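You operate a simulated robot arm through the tools that you are given. There is no shell and no other tool. Be economical: measure what you need, move in short steps, check, and stop when the job is done.

You run a simulated robot arm. Do the job below in one go: nothing can be reset, and whatever is moved stays where it is left.

## Task
Put the slip pot in the floor of the sink. Fetch the glazed mug and set it on the shelf under the green table. Put one of the bud vases from the drip rack on the white plaster board. Any order will do. Set down upright: glazed mug.

The check looks at the end state, three seconds after you hand in, the way a careful person would. Anything else that was tipped, shoved, dropped, spilled or broken makes it a failure.

## Robot
A 7-joint arm with a fingered hand on a trunk, on a base that drives. Base frame: it is fixed to the floor where the robot stands at the start and does not move with it; the origin is under the middle of the robot, x ahead of it, y to its left, z up. Units: mm, degrees, N and s.
Its first joint turns from -115.0 to 115.0 degrees. Places, roughly: bud vase [3000, -500, 1000]; floor of the sink (16x24 cm) [-2040, -200, 640]; glazed mug (13x9x10 cm) [900, -1100, 900]; plaster board [1500, 2250, 750]; shelf under the green table [1300, -1700, 200]. Payload 5 kg.
The TCP is the grasp point between the finger pads, 32 mm short of the fingertips. In the tool frame z runs along the fingers and y along their closing line. The gripper opens to 160 mm. The gripper's body begins 89 mm behind the TCP. The gripper is a hand of 4 fingers: y runs from the thumb to the fingers, the wrist lies at [0, 0, -267] in the tool frame, and closing takes about 1.5 s.
Orientation is that of the tool frame in the base frame, as a unit quaternion [w, x, y, z]. With the fingers straight down and closing along the base's y, the tool's x points along the base's -x, its y along +y and its z along -z.

## Interface
- The arm moves only by the tool drive_tool. Its argument "plan" is one flat list of numbers, 7 for each row, row after row: the shift along the tool's x, y, z in mm, then the turn, a rotation vector about the tool's x, y, z in degrees, then the finger opening in mm, from 0 to 160. In form: [dx, dy, dz, ax, ay, az, fingers, dx, dy, dz, ax, ay, az, fingers, ...]. A call has 1 to 8 rows; each row shifts and turns the commanded pose from where the row before left it, along the tool's axes as they then stand. Each row takes 0.2 s and may step no farther than 50 mm and 8.6 degrees from the row before; otherwise, or with a gripper value out of range, the whole call is refused. A pose out of reach is approached as far as the arm can. The call stops where the force on the tool passes 40 N (or 10 N more than at its start, if that is more) or the arm is blocked; 0.2 s more then pass. The fingers move at their own pace (about 45 mm/s each) and stop on an object; they squeeze with about 31 N. The grip force told is the motor's: it shows also when the fingers shut on nothing. Time passes only in rows, and 0.2 s behind the last, so rows that do not move let the fingers close. The reply holds the time, the measured pose of the TCP, the force on the tool along the base axes, the opening and the grip force, in the units named above and with some noise, with the torque about the TCP (base axes, N m) and any sound that the robot's microphone picked up, and new pictures: "views" is both (left out), scene, wrist or none.
- Cameras (640 x 400 px; columns grow to the right, rows downward): "scene" is now at [8.5, 151.9, 1666.9]; the picture's right is [-0.59, -0.80, 0.00], its down [-0.50, 0.37, -0.78] and it looks along [0.63, -0.46, -0.63] (base axes); focal length 260 px, centre (320, 200). "wrist" rides on the gripper at [80, -4, -114] in the tool frame; the picture's right is [0.05, 1.00, 0.00], its down [-0.82, 0.04, -0.58] and it looks along [-0.58, 0.03, 0.82] (tool axes); focal length 265 px, centre (320, 200). There is no depth. A picture from a camera that has moved, and an enlarged one, comes with that camera's place and axes in the base frame and with its lens.
- raise_lower(by): slides the trunk up (or, below 0, down) by that many mm; the arm and the scene camera ride with it, the base frame stays. It gives what a move gives, with no picture.
- drive_base(legs): drives the robot by 1 to 6 legs, each [ahead, turn to the left] in mm and degrees, along the robot's own axes; the way and the turn of a leg run together, so that a leg with both is an arc; at most 1500 mm and 180 degrees a leg. The arm and the cameras ride along, it lands a little off, and it stops where it bumps. It gives what a move gives, and a new picture of the scene camera.
- grasp_type(shape): the hand has 4 fingers and takes this shape, open, in about a second: jaw (thumb against the fingers, like two jaws); tri (thumb and two fingers); tip (a fingertip pinch); poke (one finger out to press); point (the index stretched); flat (the hand flat); cup (the hand cupped); fist (a fist). The gripper value then closes the fingers along that shape, each until it touches; the sizes above hold for jaw. It gives what a move gives, with no picture.
- aim_head(pan, tilt): turns the head with the scene camera to pan (to the left, within 155 degrees either way) and tilt (down, from -29 to 69), counted from straight ahead of the robot. It gives what a move gives, and a new picture of the scene camera.
- zoom(camera, box): a new picture of the part [left, top, right, bottom] of that camera's present view, enlarged. The clock stands still meanwhile.
- finish_job(): hands the job in; it is judged then, once.

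Work in short steps. Places have to be worked out from the pictures, the camera data and where the tool is seen: move nearer, look again, correct. Check each grasp and each placing, and mend what went wrong. You have 165 turns and 260 pictures in all, those below and enlarged ones among them. Open the gripper and draw the arm clear of the work before you hand the job in, unless the task says otherwise; then end with one line.

The tools are called as name(argument=value, ...) on one line, values as JSON. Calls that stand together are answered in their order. drive_tool: Moves the arm, as the interface text tells. Its arguments: {"type":"object","properties":{"plan":{"type":"array","items":{"type":"number"}},"views":{"type":"string","enum":["both","scene","wrist","none"]}},"required":["plan"]} The other tools are called the same way: raise_lower (by) slides the trunk up or down; grasp_type (shape) gives the hand a shape; drive_base (legs) drives the base; aim_head (pan, tilt) turns the head that bears the scene camera; zoom (camera, box) takes an enlarged picture of a part of a camera's view; finish_job () hands the job in.

At the start:

```text
t: 0.0
tcp_pos: [470.7, -430.6, 1160.6]
ee_rot: [0.0, 0.0, 1.0, -0.002]
contact_force: [0.9, 0.9, -0.7]
torque: [-0.01, -0.01, 0.03]
grip_width: 160.1
grip_force: 0.0
shape: jaw
trunk travel left (down, up): [-500.0, 490.0]
robot x, y, heading: [-2.8, 3.0, 0.0]
head pan, tilt: [-36.4, 38.9]
```

scene: 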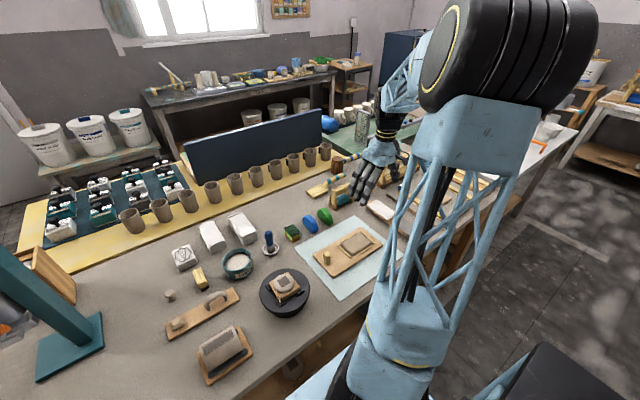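
wrist: 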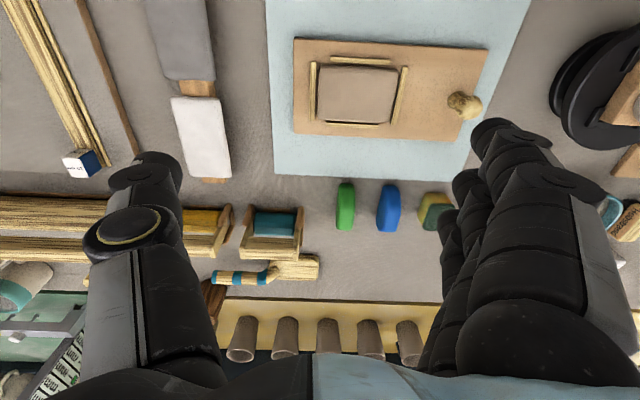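

The start view shows a crowded bench ahead. I look around first, starting with the right, where the mug and green table should be.

aim_head(pan=-70, tilt=30)

aim_head(pan=-140, tilt=25)

aim_head(pan=140, tilt=25)

aim_head(pan=65, tilt=25)

aim_head(pan=0, tilt=25)

```text
t: 1.0
tcp_pos: [472.4, -431.2, 1160.1]
ee_rot: [0.0, 0.0, 1.0, 0.0]
contact_force: [-0.3, 0.5, -0.2]
torque: [0.02, -0.01, -0.02]
grip_width: 160.1
grip_force: 0.1
shape: jaw
trunk travel left (down, up): [-500.0, 490.0]
robot x, y, heading: [1.0, 1.0, 0.2]
head pan, tilt: [-70.0, 30.0]
camera scene: at [-29.5, 117.8, 1680.6], right [-0.94, -0.34, 0.0], down [-0.17, 0.47, -0.87], along [0.3, -0.81, -0.5], focal length 260 px, centre (320, 200)
```

scene: 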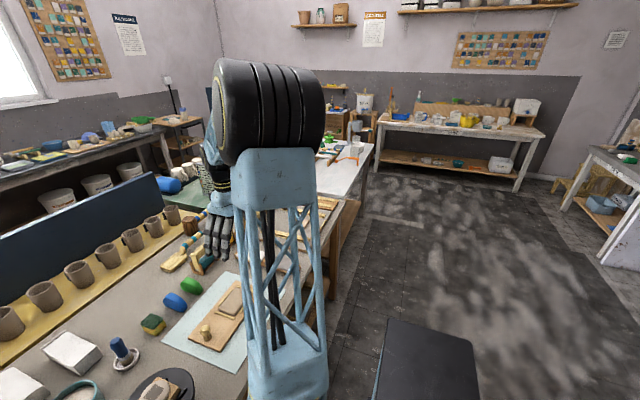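

```text
t: 2.4
tcp_pos: [471.0, -431.4, 1160.7]
ee_rot: [0.0, 0.001, 1.0, -0.001]
contact_force: [0.6, -0.1, 0.4]
torque: [0.01, -0.01, 0.0]
grip_width: 159.8
grip_force: 0.1
shape: jaw
trunk travel left (down, up): [-500.0, 490.0]
robot x, y, heading: [-0.1, 2.0, -0.3]
head pan, tilt: [-140.0, 25.0]
camera scene: at [-131.1, 143.5, 1688.6], right [-0.64, 0.77, 0.0], down [0.32, 0.27, -0.91], along [-0.69, -0.58, -0.42], focal length 260 px, centre (320, 200)
```

scene: 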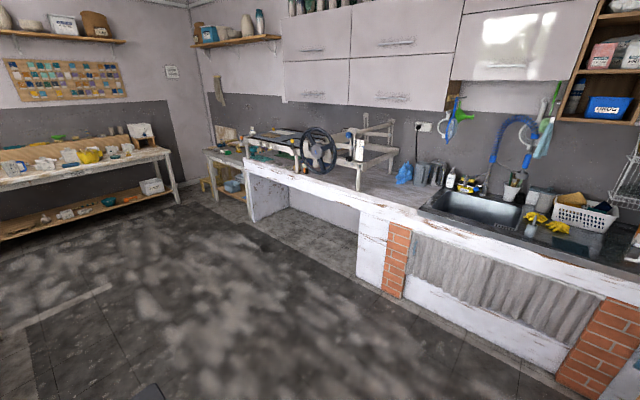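

```text
t: 6.3
tcp_pos: [471.6, -431.1, 1161.2]
ee_rot: [0.0, 0.0, 1.0, -0.001]
contact_force: [0.1, -0.5, -0.8]
torque: [-0.01, 0.0, 0.0]
grip_width: 159.9
grip_force: 0.1
shape: jaw
trunk travel left (down, up): [-500.0, 490.0]
robot x, y, heading: [2.2, 1.1, 0.2]
head pan, tilt: [140.0, 25.0]
camera scene: at [-131.1, 262.1, 1688.6], right [0.64, 0.77, 0.0], down [0.32, -0.27, -0.91], along [-0.69, 0.58, -0.42], focal length 260 px, centre (320, 200)
```

scene: 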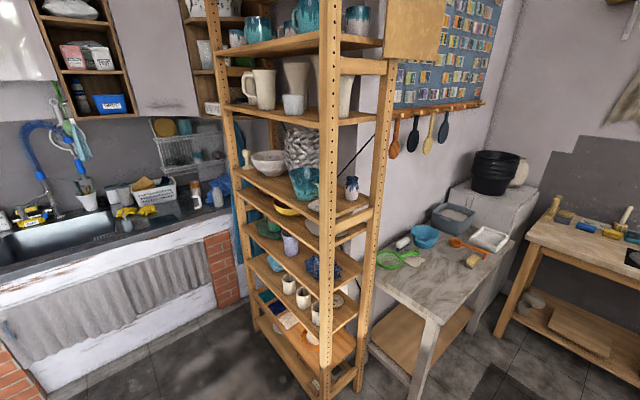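

```text
t: 7.7
tcp_pos: [471.8, -431.2, 1161.4]
ee_rot: [0.0, -0.001, 1.0, -0.002]
contact_force: [0.3, 0.5, -1.8]
torque: [0.0, 0.02, 0.0]
grip_width: 160.2
grip_force: 0.1
shape: jaw
trunk travel left (down, up): [-500.0, 490.0]
robot x, y, heading: [0.8, -1.8, 0.4]
head pan, tilt: [65.0, 25.0]
camera scene: at [-21.6, 286.4, 1688.6], right [0.91, -0.42, 0.0], down [-0.18, -0.38, -0.91], along [0.38, 0.82, -0.42], focal length 260 px, centre (320, 200)
```

scene: 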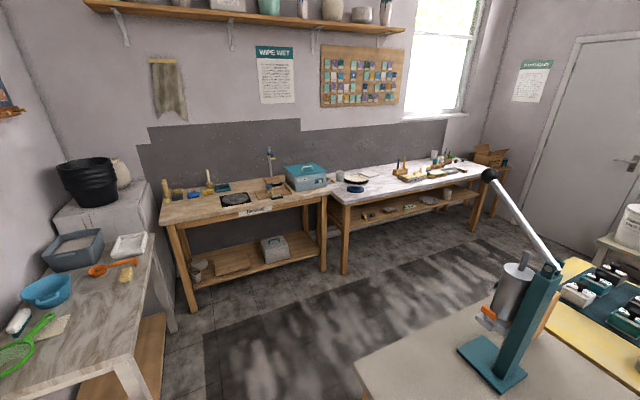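

```text
t: 9.1
tcp_pos: [472.0, -430.1, 1161.6]
ee_rot: [0.0, 0.0, 1.0, -0.001]
contact_force: [-0.5, -0.1, -0.2]
torque: [-0.01, -0.04, 0.02]
grip_width: 160.0
grip_force: 0.1
shape: jaw
trunk travel left (down, up): [-500.0, 490.0]
robot x, y, heading: [0.3, 1.7, 0.2]
head pan, tilt: [0.0, 25.0]
camera scene: at [31.6, 202.9, 1688.6], right [0.0, -1.0, 0.0], down [-0.42, 0.0, -0.91], along [0.91, 0.0, -0.42], focal length 260 px, centre (320, 200)
```

scene: 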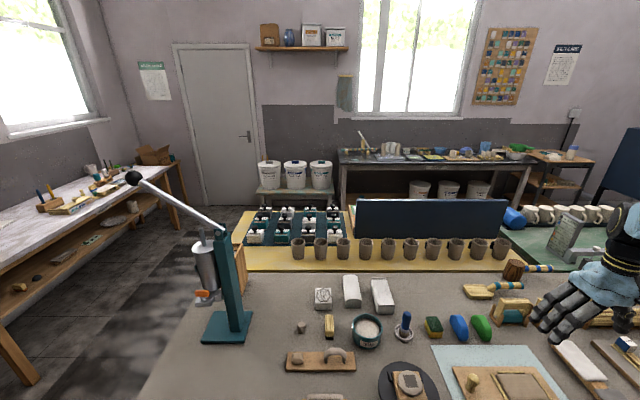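

I zoom on several bench regions to identify the slip pot and mug.

zoom(camera="scene", box=[270, 270, 510, 400])

zoom(camera="scene", box=[440, 120, 640, 260])

aim_head(pan=-50, tilt=25)

```text
2.67 times, centred on (390, 335) of scene
camera zoom: at [31.6, 202.9, 1688.6], right [0.0, -1.0, 0.0], down [-0.42, 0.0, -0.91], along [0.91, 0.0, -0.42], focal length 693 px, centre (133, -160)
```

zoom: 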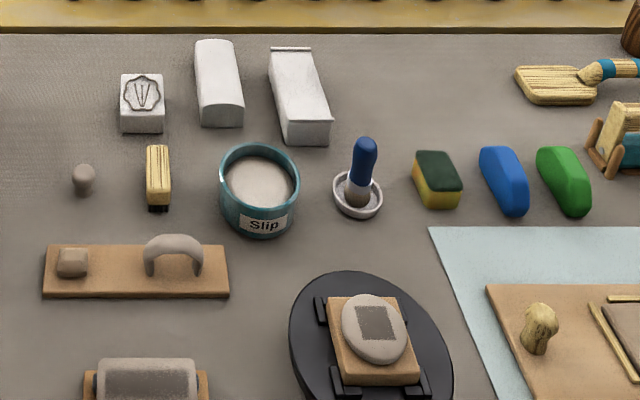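

```text
2.86 times, centred on (540, 190) of scene
camera zoom: at [31.6, 202.9, 1688.6], right [0.0, -1.0, 0.0], down [-0.42, 0.0, -0.91], along [0.91, 0.0, -0.42], focal length 742 px, centre (-309, 229)
```

zoom: 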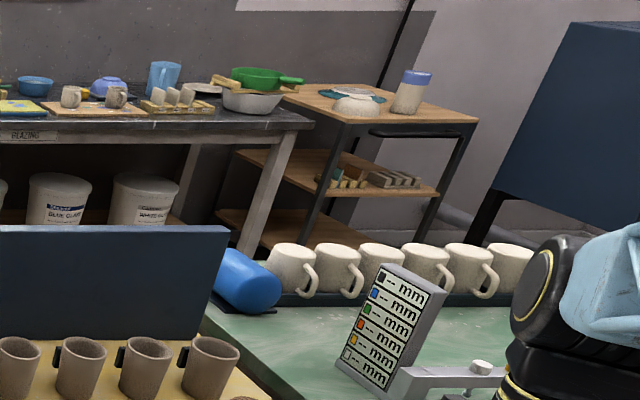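

```text
t: 10.3
tcp_pos: [470.9, -430.8, 1160.7]
ee_rot: [-0.001, -0.001, 1.0, 0.0]
contact_force: [0.0, 0.7, 0.5]
torque: [0.0, 0.01, 0.0]
grip_width: 160.0
grip_force: 0.1
shape: jaw
trunk travel left (down, up): [-500.0, 490.0]
robot x, y, heading: [-2.1, 0.4, 0.2]
head pan, tilt: [-50.0, 25.0]
camera scene: at [-1.2, 132.3, 1688.6], right [-0.77, -0.64, 0.0], down [-0.27, 0.32, -0.91], along [0.58, -0.69, -0.42], focal length 260 px, centre (320, 200)
```

scene: 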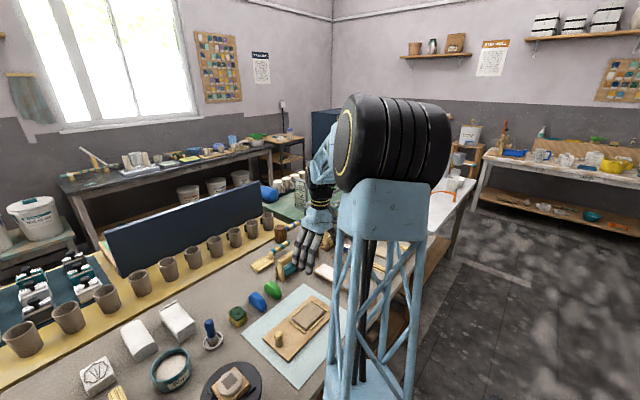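

The slip pot (labelled "Slip") is at roughly (718, 25, 830). The mugs stand in a row on the green table; I'll sort out which is glazed later. First I move the hand over toward the pot.

drive_tool(plan=[-10, 48, 0, 0, 0, 0, 160, -10, 48, 0, 0, 0, 0, 160, -10, 48, 0, 0, 0, 0, 160, -10, 48, 0, 0, 0, 0, 160, -10, 48, 0, 0, 0, 0, 160, -10, 48, 0, 0, 0, 0, 160, -10, 48, 0, 0, 0, 0, 160, -10, 48, 0, 0, 0, 0, 160], views="none")

drive_tool(plan=[-5, 48, 0, 0, 0, 0, 160, -5, 24, 10, 0, 0, 0, 160], views="wrist")

aim_head(pan=-5, tilt=50)

```text
t: 12.1
tcp_pos: [554.0, -47.0, 1159.4]
ee_rot: [-0.001, -0.001, 1.0, 0.0]
contact_force: [0.1, 0.3, -0.3]
torque: [0.01, 0.01, 0.0]
grip_width: 159.8
grip_force: 0.1
shape: jaw
trunk travel left (down, up): [-500.0, 490.0]
robot x, y, heading: [0.2, 2.6, -0.0]
head pan, tilt: [-50.0, 25.0]
```

```text
t: 12.7
tcp_pos: [562.0, 27.0, 1150.8]
ee_rot: [-0.001, 0.0, 1.0, 0.0]
contact_force: [0.5, 0.8, -0.6]
torque: [-0.03, -0.01, 0.02]
grip_width: 160.0
grip_force: 0.0
shape: jaw
trunk travel left (down, up): [-500.0, 490.0]
robot x, y, heading: [-0.3, 0.3, -0.3]
head pan, tilt: [-50.0, 25.0]
camera wrist: at [480.7, 22.3, 1264.8], right [-0.05, 1.0, 0.0], down [0.82, 0.04, 0.58], along [0.58, 0.03, -0.82], focal length 265 px, centre (320, 200)
```

wrist: 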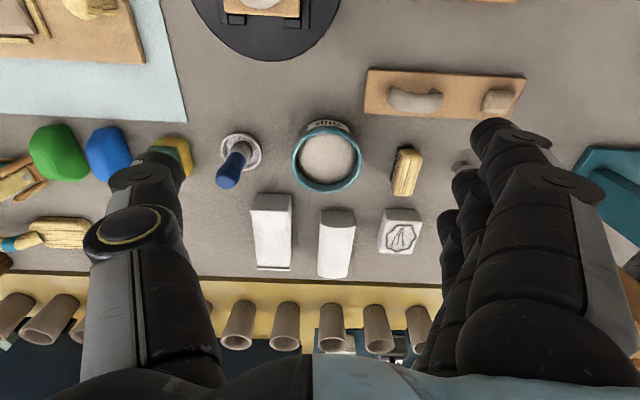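

```text
t: 13.8
tcp_pos: [561.4, 24.3, 1151.2]
ee_rot: [0.0, 0.0, 1.0, -0.001]
contact_force: [1.0, 0.7, -0.2]
torque: [-0.01, -0.01, -0.03]
grip_width: 159.9
grip_force: 0.0
shape: jaw
trunk travel left (down, up): [-500.0, 490.0]
robot x, y, heading: [0.1, -1.6, 0.1]
head pan, tilt: [-5.0, 50.0]
camera scene: at [16.2, 196.3, 1651.1], right [-0.09, -1.0, 0.0], down [-0.76, 0.07, -0.64], along [0.64, -0.06, -0.77], focal length 260 px, centre (320, 200)
```

scene: 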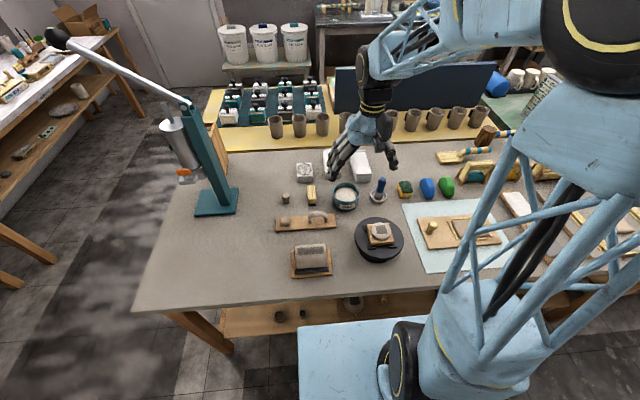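

Rim triangulates to about (675–690, 43), outer diameter ~112. I approach above it and look again.

drive_tool(plan=[-38, 6, 30, 0, 0, 0, 150, -38, 6, 30, 0, 0, 0, 150, -35, 4, 40, 0, 0, 0, 150, 0, 0, 40, 0, 0, 0, 150], views="both")

zoom(camera="scene", box=[260, 120, 440, 240])

```text
refused: row 3 steps farther than a row can; nothing moved
```

```text
3.33 times, centred on (350, 180) of scene
camera zoom: at [16.2, 196.3, 1651.1], right [-0.09, -1.0, 0.0], down [-0.76, 0.07, -0.64], along [0.64, -0.06, -0.77], focal length 866 px, centre (220, 267)
```

zoom: 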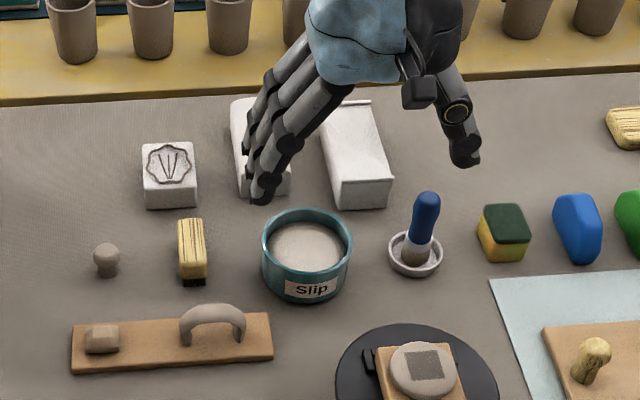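

Rim looks to be at about (668, 38), z≈890. I repeat the approach with legal steps.

drive_tool(plan=[-35, 4, 30, 0, 0, 0, 150, -35, 4, 30, 0, 0, 0, 150, -35, 3, 30, 0, 0, 0, 150, 0, 0, 40, 0, 0, 0, 150], views="both")

```text
t: 14.8
tcp_pos: [669.3, 36.0, 1017.0]
ee_rot: [-0.001, 0.0, 1.0, -0.001]
contact_force: [-0.3, -0.5, -0.2]
torque: [0.0, 0.02, 0.02]
grip_width: 150.5
grip_force: 0.0
shape: jaw
trunk travel left (down, up): [-500.0, 490.0]
robot x, y, heading: [1.4, -0.1, 0.1]
head pan, tilt: [-5.0, 50.0]
camera scene: at [16.9, 196.4, 1651.1], right [-0.09, -1.0, 0.0], down [-0.76, 0.07, -0.64], along [0.64, -0.06, -0.77], focal length 260 px, centre (320, 200)
camera wrist: at [588.4, 31.2, 1131.2], right [-0.05, 1.0, 0.0], down [0.82, 0.04, 0.58], along [0.58, 0.03, -0.82], focal length 265 px, centre (320, 200)
```

scene: 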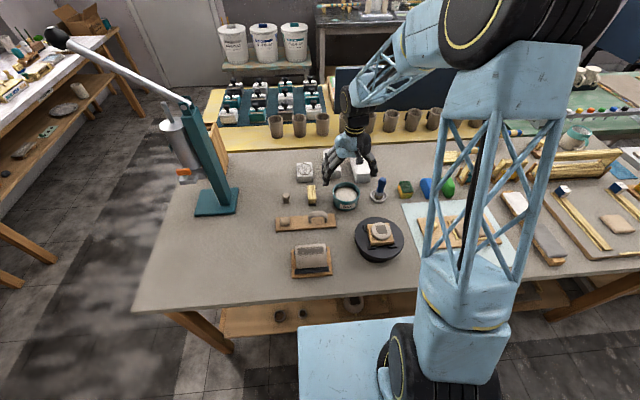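
wrist: 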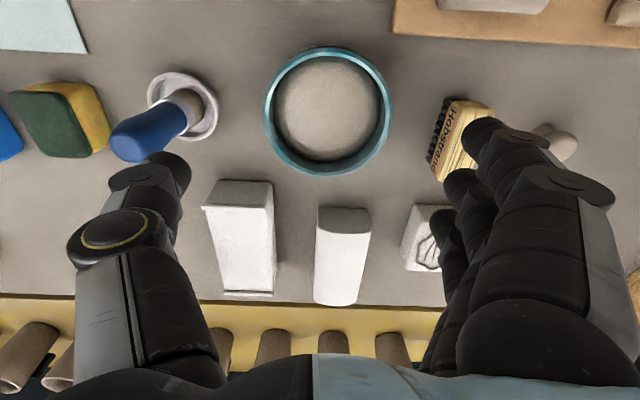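

Pot centre reads about (663, 41). I descend straddling it, clear of the brush saucer and the scrubbing brush.

drive_tool(plan=[6, 5, 40, 0, 0, 0, 150, 0, 0, 40, 0, 0, 0, 150, 0, 0, 30, 0, 0, 0, 150], views="both")

zoom(camera="scene", box=[290, 140, 410, 220])

```text
t: 15.6
tcp_pos: [662.6, 42.3, 909.0]
ee_rot: [-0.001, 0.0, 1.0, -0.001]
contact_force: [-1.0, 0.7, -0.1]
torque: [-0.01, -0.01, 0.02]
grip_width: 150.7
grip_force: 0.1
shape: jaw
trunk travel left (down, up): [-500.0, 490.0]
robot x, y, heading: [1.1, -0.5, 0.0]
head pan, tilt: [-5.0, 50.0]
camera scene: at [16.5, 196.3, 1651.1], right [-0.09, -1.0, 0.0], down [-0.76, 0.07, -0.64], along [0.64, -0.06, -0.77], focal length 260 px, centre (320, 200)
camera wrist: at [582.1, 37.7, 1023.0], right [-0.05, 1.0, 0.0], down [0.82, 0.04, 0.58], along [0.58, 0.03, -0.82], focal length 265 px, centre (320, 200)
```

scene: 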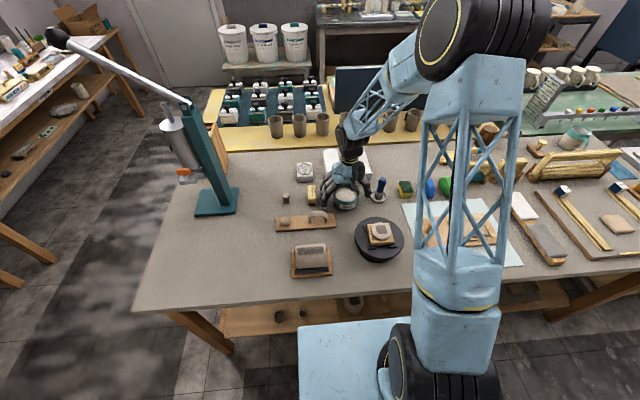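
wrist: 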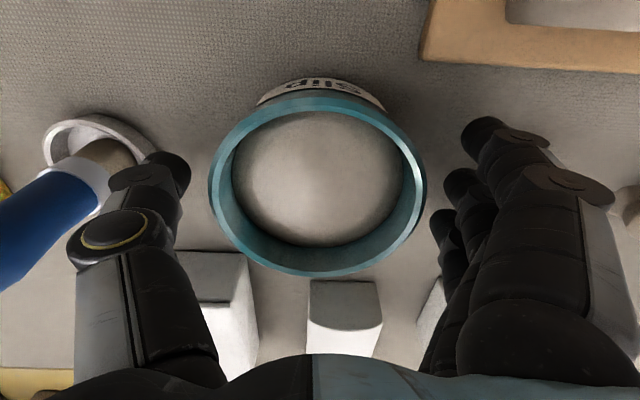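

```text
5.00 times, centred on (350, 180) of scene
camera zoom: at [16.5, 196.3, 1651.1], right [-0.09, -1.0, 0.0], down [-0.76, 0.07, -0.64], along [0.64, -0.06, -0.77], focal length 1299 px, centre (170, 300)
```

zoom: 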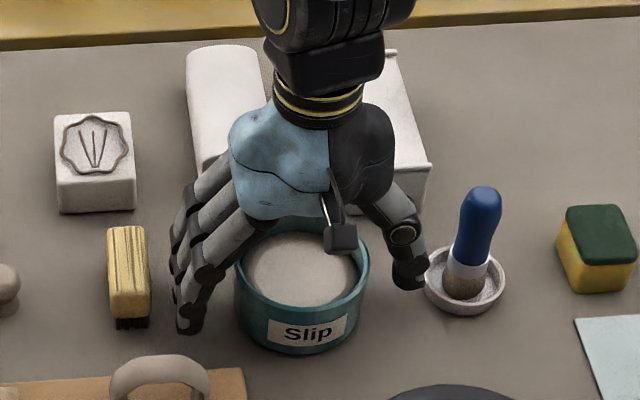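

Combining views, rim is near z≈905, centre (653, 40), diameter ~105. I narrow the opening to 130 to keep the thumb off the saucer, shift 10 mm back, and descend.

drive_tool(plan=[9, 0, 0, 0, 0, 0, 130, 0, 0, 0, 0, 0, 0, 130, 0, 0, 15, 0, 0, 0, 130, 0, 0, 15, 0, 0, 0, 130], views="both")

zoom(camera="scene", box=[290, 140, 410, 220])

```text
t: 16.6
tcp_pos: [653.3, 40.7, 890.9]
ee_rot: [0.003, 0.0, 1.0, -0.001]
contact_force: [-5.8, -1.9, 17.9]
torque: [1.42, 0.45, 0.56]
grip_width: 129.5
grip_force: 0.1
shape: jaw
trunk travel left (down, up): [-500.0, 490.0]
robot x, y, heading: [-1.4, 0.2, -0.2]
head pan, tilt: [-5.0, 50.0]
stopped in row 4: the force on the tool passed its limit (the readings are from after the stop); the commanded pose is now the measured one
camera scene: at [14.8, 196.2, 1651.5], right [-0.09, -1.0, 0.0], down [-0.76, 0.07, -0.64], along [0.64, -0.06, -0.77], focal length 260 px, centre (320, 200)
camera wrist: at [572.7, 36.5, 1004.9], right [-0.05, 1.0, 0.0], down [0.81, 0.04, 0.58], along [0.58, 0.03, -0.81], focal length 265 px, centre (320, 200)
```

scene: 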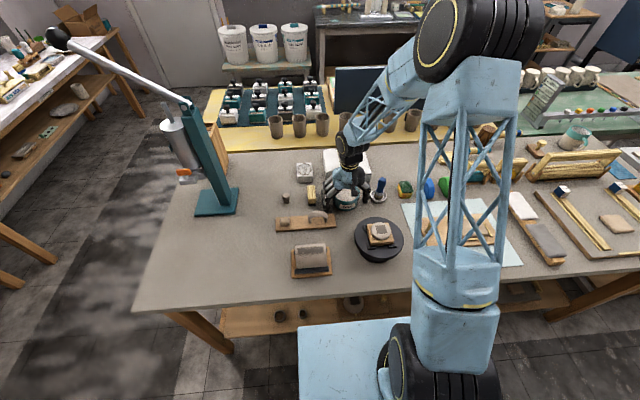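
wrist: 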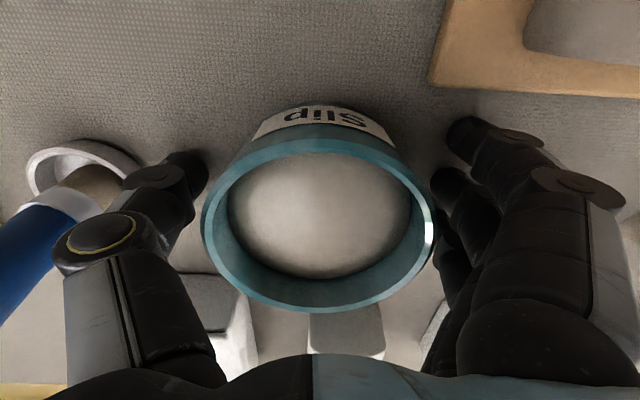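

```text
5.00 times, centred on (350, 180) of scene
camera zoom: at [14.8, 196.2, 1651.5], right [-0.09, -1.0, 0.0], down [-0.76, 0.07, -0.64], along [0.64, -0.06, -0.77], focal length 1299 px, centre (170, 300)
```

zoom: 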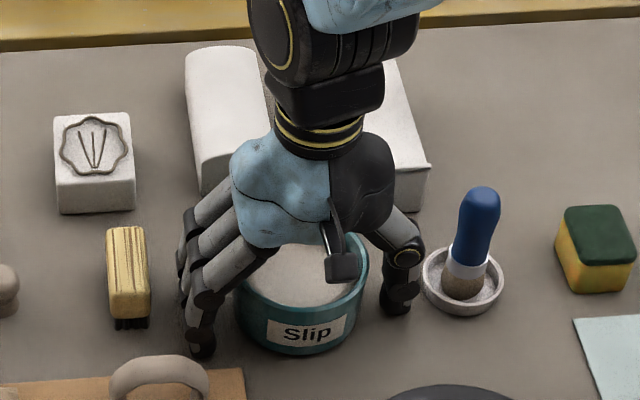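

Tips touched at z≈859, and triangulating the board corner gives a surface at ≈855: so the bench top is ~855 and the pot ~55 tall. I lift 6 mm and close.

drive_tool(plan=[4, 0, -6, 0, 0, 0, 130, 0, 0, 0, 0, 0, 0, 110, 0, 0, 0, 0, 0, 0, 95, 0, 0, 0, 0, 0, 0, 80, 0, 0, 0, 0, 0, 0, 80, 0, 0, 0, 0, 0, 0, 80], views="both")

zoom(camera="scene", box=[290, 140, 410, 220])

```text
t: 17.9
tcp_pos: [650.6, 40.8, 895.0]
ee_rot: [0.001, 0.0, 1.0, -0.002]
contact_force: [-1.8, -2.6, -0.3]
torque: [0.19, 0.06, 0.06]
grip_width: 83.3
grip_force: 30.7
shape: jaw
trunk travel left (down, up): [-500.0, 490.0]
robot x, y, heading: [0.3, 2.5, 0.2]
head pan, tilt: [-5.0, 50.0]
camera scene: at [16.4, 196.2, 1651.0], right [-0.09, -1.0, 0.0], down [-0.76, 0.07, -0.64], along [0.64, -0.06, -0.77], focal length 260 px, centre (320, 200)
camera wrist: at [569.6, 36.5, 1008.7], right [-0.05, 1.0, 0.0], down [0.81, 0.04, 0.58], along [0.58, 0.03, -0.82], focal length 265 px, centre (320, 200)
```

scene: 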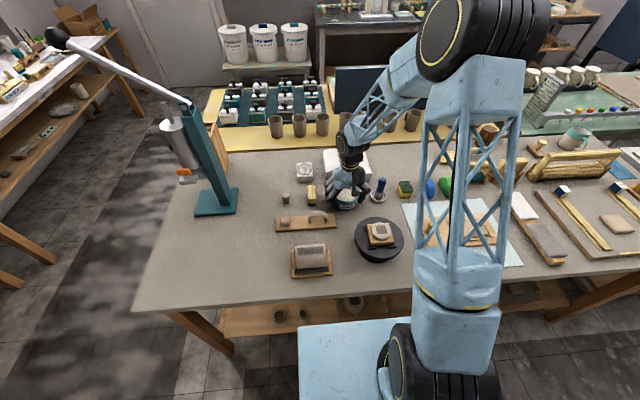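
wrist: 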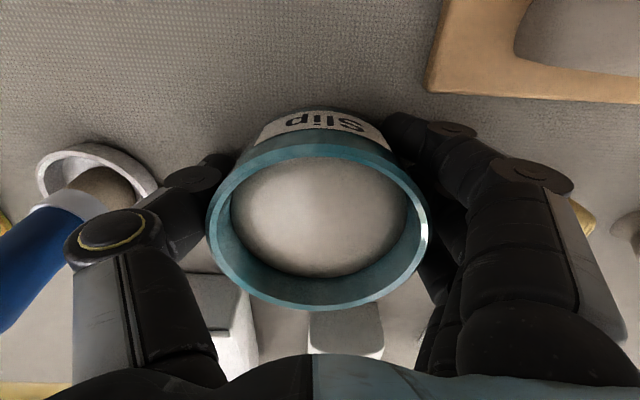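

```text
5.00 times, centred on (350, 180) of scene
camera zoom: at [16.4, 196.2, 1651.0], right [-0.09, -1.0, 0.0], down [-0.76, 0.07, -0.64], along [0.64, -0.06, -0.77], focal length 1299 px, centre (170, 300)
```

zoom: 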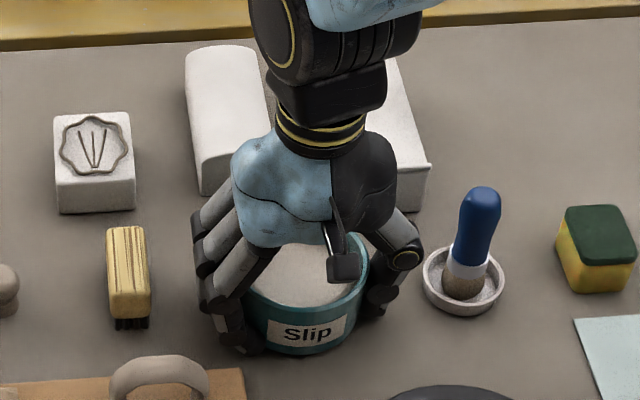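

Grip 31 N at width 83 (pot tapers/lower diameter). I lift straight up gently and check.

drive_tool(plan=[0, 0, -20, 0, 0, 0, 70, 0, 0, -30, 0, 0, 0, 70, 0, 0, -40, 0, 0, 0, 70, 0, 0, -40, 0, 0, 0, 70], views="both")

```text
t: 18.9
tcp_pos: [646.8, 42.4, 1025.8]
ee_rot: [0.001, 0.0, 1.0, -0.001]
contact_force: [-0.5, 0.0, -8.8]
torque: [0.01, 0.07, 0.02]
grip_width: 82.9
grip_force: 30.9
shape: jaw
trunk travel left (down, up): [-500.0, 490.0]
robot x, y, heading: [2.9, 0.2, 0.1]
head pan, tilt: [-5.0, 50.0]
camera scene: at [16.3, 196.4, 1651.0], right [-0.09, -1.0, 0.0], down [-0.76, 0.07, -0.64], along [0.64, -0.06, -0.77], focal length 260 px, centre (320, 200)
camera wrist: at [566.3, 37.8, 1139.5], right [-0.05, 1.0, 0.0], down [0.81, 0.04, 0.58], along [0.58, 0.03, -0.82], focal length 265 px, centre (320, 200)
```

scene: 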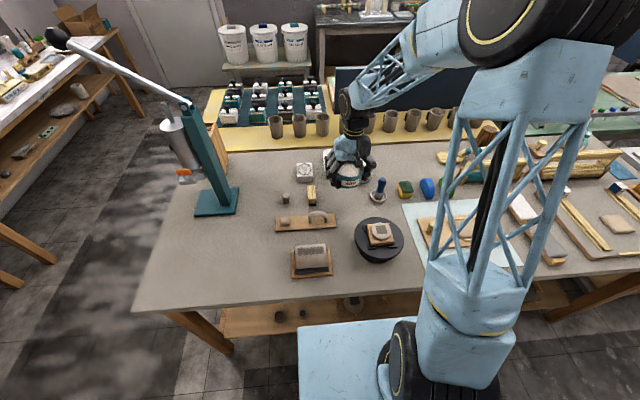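
wrist: 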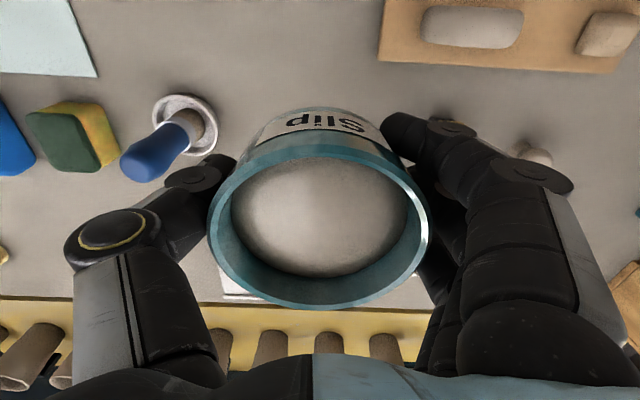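

The pot is held level (≈0.9 kg). I tuck the arm up and back before driving to the sink.

drive_tool(plan=[25, 0, -25, 0, 0, 0, 70, 30, 0, -30, 0, 0, 0, 70, 30, 0, -30, 0, 0, 0, 70, 30, 0, -30, 0, 0, 0, 70, 30, 0, -25, 0, 0, 0, 70, 25, 0, -10, 0, 0, 0, 70], views="none")

drive_base(legs=[[-450, 0], [0, -166]])

```text
t: 20.4
tcp_pos: [475.1, 41.4, 1175.5]
ee_rot: [0.002, 0.0, 1.0, -0.001]
contact_force: [0.1, 0.0, -9.0]
torque: [-0.04, 0.07, 0.02]
grip_width: 83.3
grip_force: 31.2
shape: jaw
trunk travel left (down, up): [-500.0, 490.0]
robot x, y, heading: [-4.8, -1.4, -0.1]
head pan, tilt: [-5.0, 50.0]
```

```text
t: 29.9
tcp_pos: [-903.3, -135.1, 1174.7]
ee_rot: [-0.001, 0.995, 0.103, -0.002]
contact_force: [0.0, -0.4, -9.5]
torque: [0.04, -0.13, -0.02]
grip_width: 82.5
grip_force: 31.4
shape: jaw
trunk travel left (down, up): [-500.0, 490.0]
robot x, y, heading: [-447.4, 4.3, -168.0]
head pan, tilt: [-5.0, 50.0]
camera scene: at [-423.2, -192.5, 1651.0], right [-0.12, 0.99, 0.0], down [0.76, 0.09, -0.64], along [-0.64, -0.08, -0.77], focal length 260 px, centre (320, 200)
```

scene: 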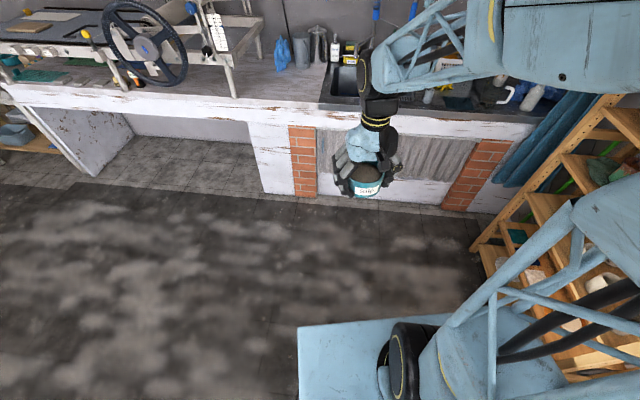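

Path to the sink is clear; counter front is around x≈-1650. I drive 780 mm on and square up to the sink.

drive_base(legs=[[780, 0], [0, -12]])

aim_head(pan=10, tilt=45)

```text
t: 34.9
tcp_pos: [-1687.3, -199.1, 1175.4]
ee_rot: [-0.001, 1.0, 0.0, -0.001]
contact_force: [0.1, 0.5, -9.8]
torque: [-0.02, -0.15, 0.01]
grip_width: 82.5
grip_force: 31.3
shape: jaw
trunk travel left (down, up): [-500.0, 490.0]
robot x, y, heading: [-1210.0, -160.5, 179.7]
head pan, tilt: [-5.0, 50.0]
camera scene: at [-1227.9, -353.9, 1651.0], right [0.09, 1.0, 0.0], down [0.76, -0.07, -0.64], along [-0.64, 0.06, -0.77], focal length 260 px, centre (320, 200)
```

scene: 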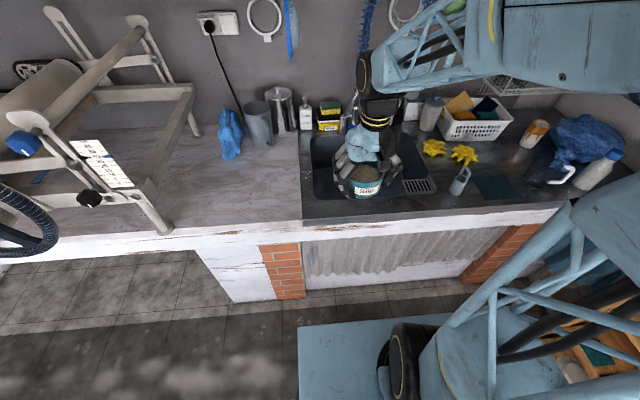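

```text
t: 35.6
tcp_pos: [-1687.0, -197.7, 1173.7]
ee_rot: [-0.001, 1.0, 0.0, -0.001]
contact_force: [0.1, -0.2, -9.0]
torque: [0.02, -0.11, 0.02]
grip_width: 82.6
grip_force: 31.3
shape: jaw
trunk travel left (down, up): [-500.0, 490.0]
robot x, y, heading: [-1209.4, -160.8, 179.9]
head pan, tilt: [10.0, 45.0]
camera scene: at [-1231.2, -375.0, 1657.9], right [-0.17, 0.99, 0.0], down [0.7, 0.12, -0.71], along [-0.7, -0.12, -0.71], focal length 260 px, centre (320, 200)
```

scene: 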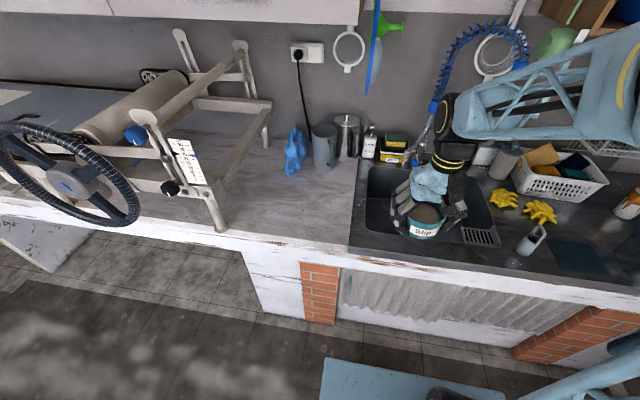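

The hand hides the basin. I swing it 300 mm to the right (base +y) to see the sink.

drive_tool(plan=[0, -48, 0, 0, 0, 0, 70, 0, -48, 0, 0, 0, 0, 70, 0, -48, 0, 0, 0, 0, 70, 0, -48, 0, 0, 0, 0, 70, 0, -48, 0, 0, 0, 0, 70, 0, -48, 0, 0, 0, 0, 70], views="scene")

zoom(camera="scene", box=[340, 90, 580, 240])

```text
t: 37.0
tcp_pos: [-1683.0, 90.7, 1175.6]
ee_rot: [0.001, 1.0, 0.0, -0.001]
contact_force: [-0.2, 0.1, -10.2]
torque: [-0.04, -0.09, -0.01]
grip_width: 82.0
grip_force: 31.3
shape: jaw
trunk travel left (down, up): [-500.0, 490.0]
robot x, y, heading: [-1213.9, -155.4, 180.1]
head pan, tilt: [10.0, 45.0]
camera scene: at [-1231.4, -373.5, 1658.1], right [-0.17, 0.99, 0.0], down [0.7, 0.12, -0.71], along [-0.7, -0.12, -0.71], focal length 260 px, centre (320, 200)
```

scene: 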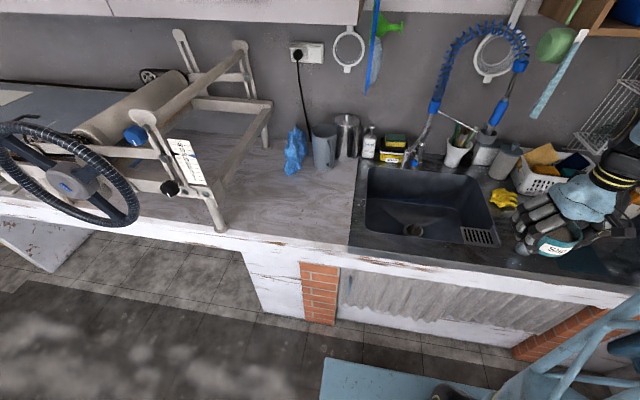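

```text
2.67 times, centred on (460, 165) of scene
camera zoom: at [-1231.4, -373.5, 1658.1], right [-0.17, 0.99, 0.0], down [0.7, 0.12, -0.71], along [-0.7, -0.12, -0.71], focal length 693 px, centre (-53, 293)
```

zoom: 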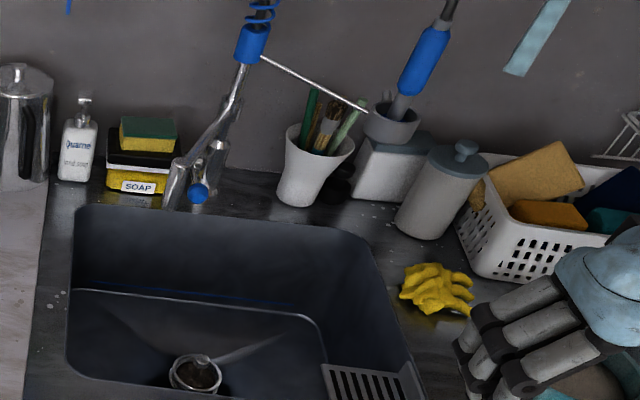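

Basin opening spans about x −1890..−2285, y −312..+175, drain near (−2105, −55). I'll set the pot left of the drain at about (−2050, −170). Moving above that at height first.

drive_tool(plan=[-40, 28, 0, 0, 0, 0, 70, -40, 28, 0, 0, 0, 0, 70, -40, 28, 0, 0, 0, 0, 70, -40, 28, 0, 0, 0, 0, 70, -40, 28, 0, 0, 0, 0, 70, -40, 28, 0, 0, 0, 0, 70, -40, 28, 0, 0, 0, 0, 70, -40, 28, 0, 0, 0, 0, 70], views="none")

drive_tool(plan=[-40, 28, 0, 0, 0, 0, 70, -5, 4, 30, 0, 0, 0, 70], views="both")

```text
t: 38.8
tcp_pos: [-2009.3, -137.8, 1173.0]
ee_rot: [-0.001, 1.0, 0.0, 0.001]
contact_force: [-0.9, -0.7, -9.0]
torque: [0.02, -0.15, 0.0]
grip_width: 81.8
grip_force: 31.6
shape: jaw
trunk travel left (down, up): [-500.0, 490.0]
robot x, y, heading: [-1212.1, -157.3, 179.7]
head pan, tilt: [10.0, 45.0]
```

```text
t: 39.4
tcp_pos: [-2053.7, -167.9, 1143.3]
ee_rot: [-0.002, 1.0, -0.002, -0.001]
contact_force: [0.0, -0.2, -9.9]
torque: [-0.03, -0.14, 0.02]
grip_width: 81.8
grip_force: 30.8
shape: jaw
trunk travel left (down, up): [-500.0, 490.0]
robot x, y, heading: [-1208.4, -153.5, 180.2]
head pan, tilt: [10.0, 45.0]
camera scene: at [-1232.3, -374.7, 1658.0], right [-0.17, 0.99, 0.0], down [0.7, 0.12, -0.71], along [-0.7, -0.12, -0.71], focal length 260 px, centre (320, 200)
camera wrist: at [-1972.4, -164.0, 1258.2], right [0.05, -1.0, 0.0], down [-0.81, -0.04, 0.58], along [-0.58, -0.03, -0.82], focal length 265 px, centre (320, 200)
```

scene: 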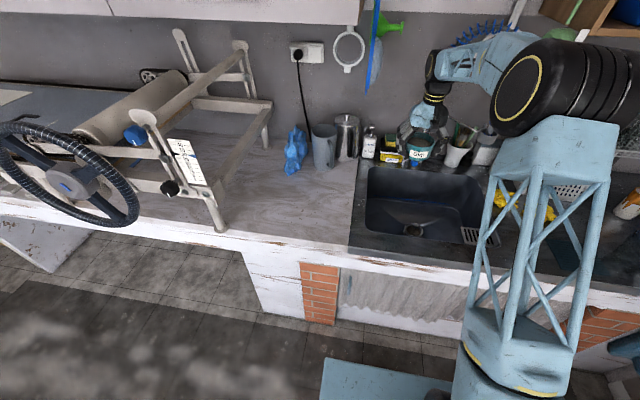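
wrist: 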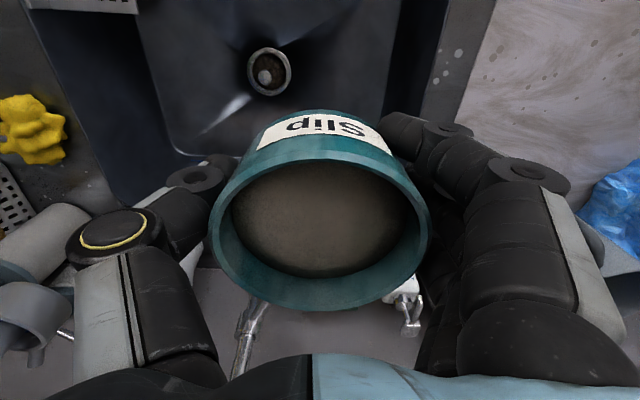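

The target spot is clear; basin floor edge is at y≈−322, drain at (−2084, −64). I descend part-way and check the arm's clearance.

drive_tool(plan=[0, 0, 45, 0, 0, 0, 70, 0, 0, 45, 0, 0, 0, 70, 0, 0, 45, 0, 0, 0, 70, 0, 0, 45, 0, 0, 0, 70, 0, 0, 45, 0, 0, 0, 70], views="both")

```text
t: 40.6
tcp_pos: [-2052.2, -165.9, 920.1]
ee_rot: [0.0, 1.0, -0.001, -0.001]
contact_force: [-0.4, -0.6, -8.3]
torque: [0.02, -0.13, 0.02]
grip_width: 81.9
grip_force: 30.9
shape: jaw
trunk travel left (down, up): [-500.0, 490.0]
robot x, y, heading: [-1210.7, -160.2, 179.9]
head pan, tilt: [10.0, 45.0]
camera scene: at [-1232.4, -375.0, 1657.9], right [-0.17, 0.99, 0.0], down [0.7, 0.12, -0.71], along [-0.7, -0.12, -0.71], focal length 260 px, centre (320, 200)
camera wrist: at [-1971.9, -162.3, 1033.5], right [0.05, -1.0, 0.0], down [-0.81, -0.04, 0.58], along [-0.58, -0.03, -0.82], focal length 265 px, centre (320, 200)
```

scene: 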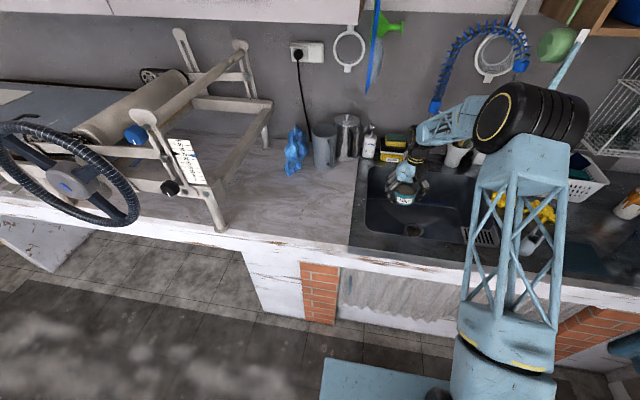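
wrist: 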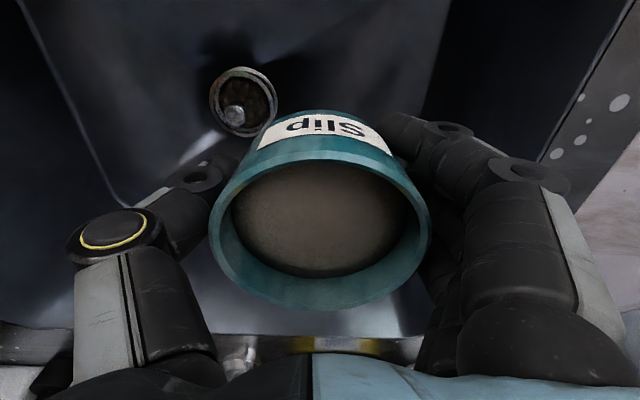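

Clear so far; pot is above the basin floor left of the drain. I continue down another 135 and check the forearm again.

drive_tool(plan=[0, 0, 45, 0, 0, 0, 70, 0, 0, 45, 0, 0, 0, 70, 0, 0, 45, 0, 0, 0, 70], views="scene")

zoom(camera="scene", box=[340, 60, 620, 260])

```text
t: 41.4
tcp_pos: [-2053.0, -166.2, 785.5]
ee_rot: [-0.001, 1.0, -0.001, 0.0]
contact_force: [0.0, 0.3, -8.8]
torque: [0.0, -0.11, 0.01]
grip_width: 81.6
grip_force: 31.2
shape: jaw
trunk travel left (down, up): [-500.0, 490.0]
robot x, y, heading: [-1208.7, -153.6, 179.9]
head pan, tilt: [10.0, 45.0]
camera scene: at [-1232.0, -375.0, 1657.9], right [-0.17, 0.99, 0.0], down [0.7, 0.12, -0.71], along [-0.7, -0.12, -0.71], focal length 260 px, centre (320, 200)
```

scene: 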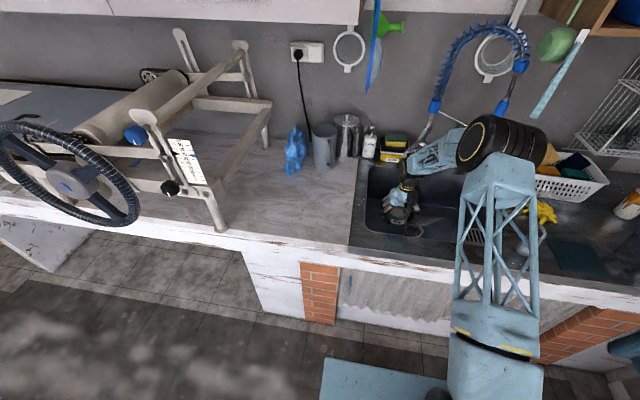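

```text
2.00 times, centred on (480, 160) of scene
camera zoom: at [-1232.0, -375.0, 1657.9], right [-0.17, 0.99, 0.0], down [0.7, 0.12, -0.71], along [-0.7, -0.12, -0.71], focal length 520 px, centre (0, 280)
```

zoom: 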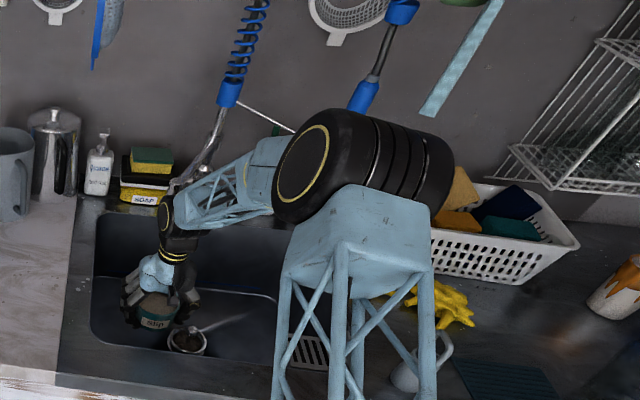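

The elbow is off to the right, well above the basket I think. I go on down cautiously 60 mm and look.

drive_tool(plan=[0, 0, 30, 0, 0, 0, 70, 0, 0, 30, 0, 0, 0, 70], views="none")

zoom(camera="scene", box=[340, 60, 620, 260])

zoom(camera="wrist", box=[0, 0, 640, 400])

```text
t: 42.0
tcp_pos: [-2051.9, -165.3, 723.3]
ee_rot: [0.0, 1.0, 0.0, -0.001]
contact_force: [0.6, -0.1, -9.3]
torque: [-0.01, -0.14, 0.03]
grip_width: 81.9
grip_force: 31.1
shape: jaw
trunk travel left (down, up): [-500.0, 490.0]
robot x, y, heading: [-1210.0, -159.4, 180.0]
head pan, tilt: [10.0, 45.0]
```

```text
2.00 times, centred on (480, 160) of scene
camera zoom: at [-1232.5, -375.0, 1657.9], right [-0.17, 0.98, 0.0], down [0.7, 0.12, -0.71], along [-0.7, -0.12, -0.71], focal length 520 px, centre (0, 280)
```

zoom: 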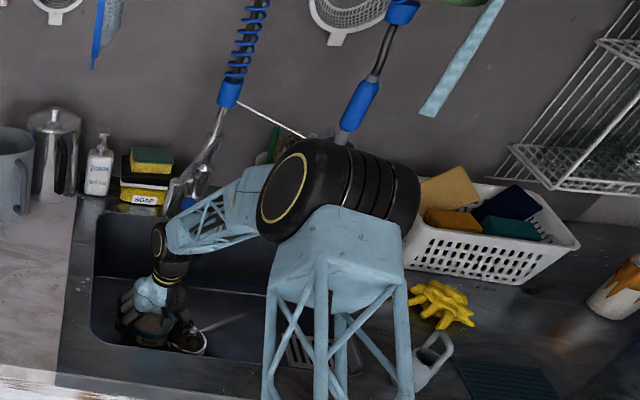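

```text
1.00 times, centred on (320, 200) of wrist
camera zoom: at [-1972.1, -161.5, 837.5], right [0.05, -1.0, 0.0], down [-0.81, -0.04, 0.58], along [-0.58, -0.03, -0.82], focal length 265 px, centre (320, 200)
```

zoom: 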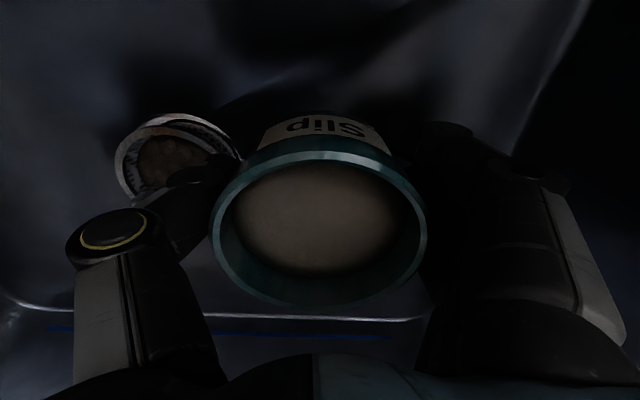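

Thumb is near the drain ring, so I shift 20 mm toward −y, then lower in small steps until contact.

drive_tool(plan=[0, 20, 0, 0, 0, 0, 70, 0, 0, 10, 0, 0, 0, 70, 0, 0, 10, 0, 0, 0, 70, 0, 0, 10, 0, 0, 0, 70, 0, 0, 6, 0, 0, 0, 70, 0, 0, 6, 0, 0, 0, 70, 0, 0, 6, 0, 0, 0, 70], views="wrist")

zoom(camera="scene", box=[340, 60, 620, 260])

```text
t: 43.7
tcp_pos: [-2053.2, -185.4, 685.3]
ee_rot: [-0.001, 1.0, 0.0, -0.005]
contact_force: [9.2, 0.7, 26.5]
torque: [-0.34, -0.09, 0.13]
grip_width: 81.0
grip_force: 31.3
shape: jaw
trunk travel left (down, up): [-500.0, 490.0]
robot x, y, heading: [-1211.4, -155.9, 180.1]
head pan, tilt: [10.0, 45.0]
stopped in row 7: the force on the tool passed its limit (the readings are from after the stop); the commanded pose is now the measured one
camera wrist: at [-1972.7, -182.4, 796.9], right [0.05, -1.0, 0.0], down [-0.81, -0.04, 0.59], along [-0.58, -0.03, -0.81], focal length 265 px, centre (320, 200)
```

wrist: 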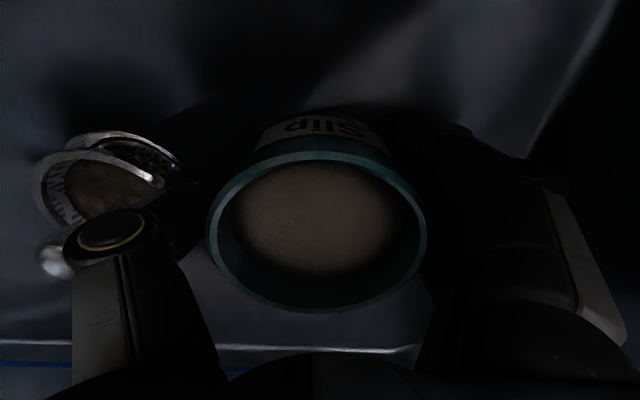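

```text
2.00 times, centred on (480, 160) of scene
camera zoom: at [-1227.6, -374.8, 1658.4], right [-0.17, 0.98, 0.0], down [0.7, 0.12, -0.71], along [-0.7, -0.12, -0.71], focal length 520 px, centre (0, 280)
```

zoom: 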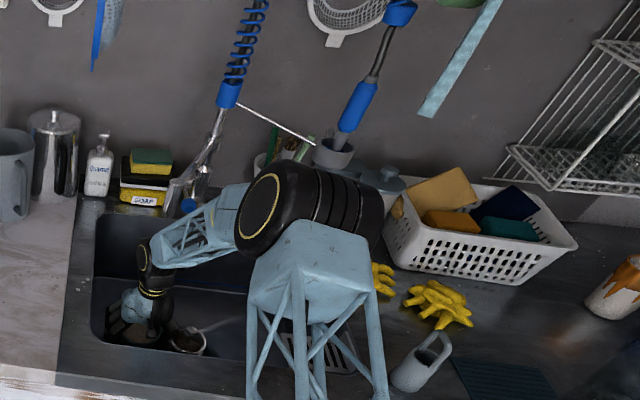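

Contact with the sink floor at TCP z≈685. I ease off 2 mm and open the fingers.

drive_tool(plan=[0, 0, -2, 0, 0, 0, 75, 0, 0, -1, 0, 0, 0, 90, 0, 0, 0, 0, 0, 0, 110, 0, 0, 0, 0, 0, 0, 125, 0, 0, 0, 0, 0, 0, 125, 0, 0, 0, 0, 0, 0, 125], views="wrist")

```text
t: 45.1
tcp_pos: [-2054.9, -186.4, 682.3]
ee_rot: [-0.001, 1.0, 0.0, -0.003]
contact_force: [0.1, 2.5, 5.5]
torque: [-0.38, -0.15, 0.1]
grip_width: 123.9
grip_force: 0.0
shape: jaw
trunk travel left (down, up): [-500.0, 490.0]
robot x, y, heading: [-1210.0, -155.7, 179.7]
head pan, tilt: [10.0, 45.0]
camera wrist: at [-1973.2, -182.8, 795.9], right [0.05, -1.0, 0.0], down [-0.81, -0.04, 0.58], along [-0.58, -0.03, -0.81], focal length 265 px, centre (320, 200)
```

wrist: 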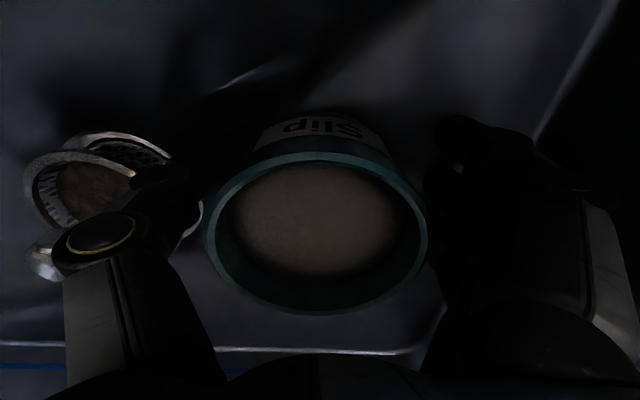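

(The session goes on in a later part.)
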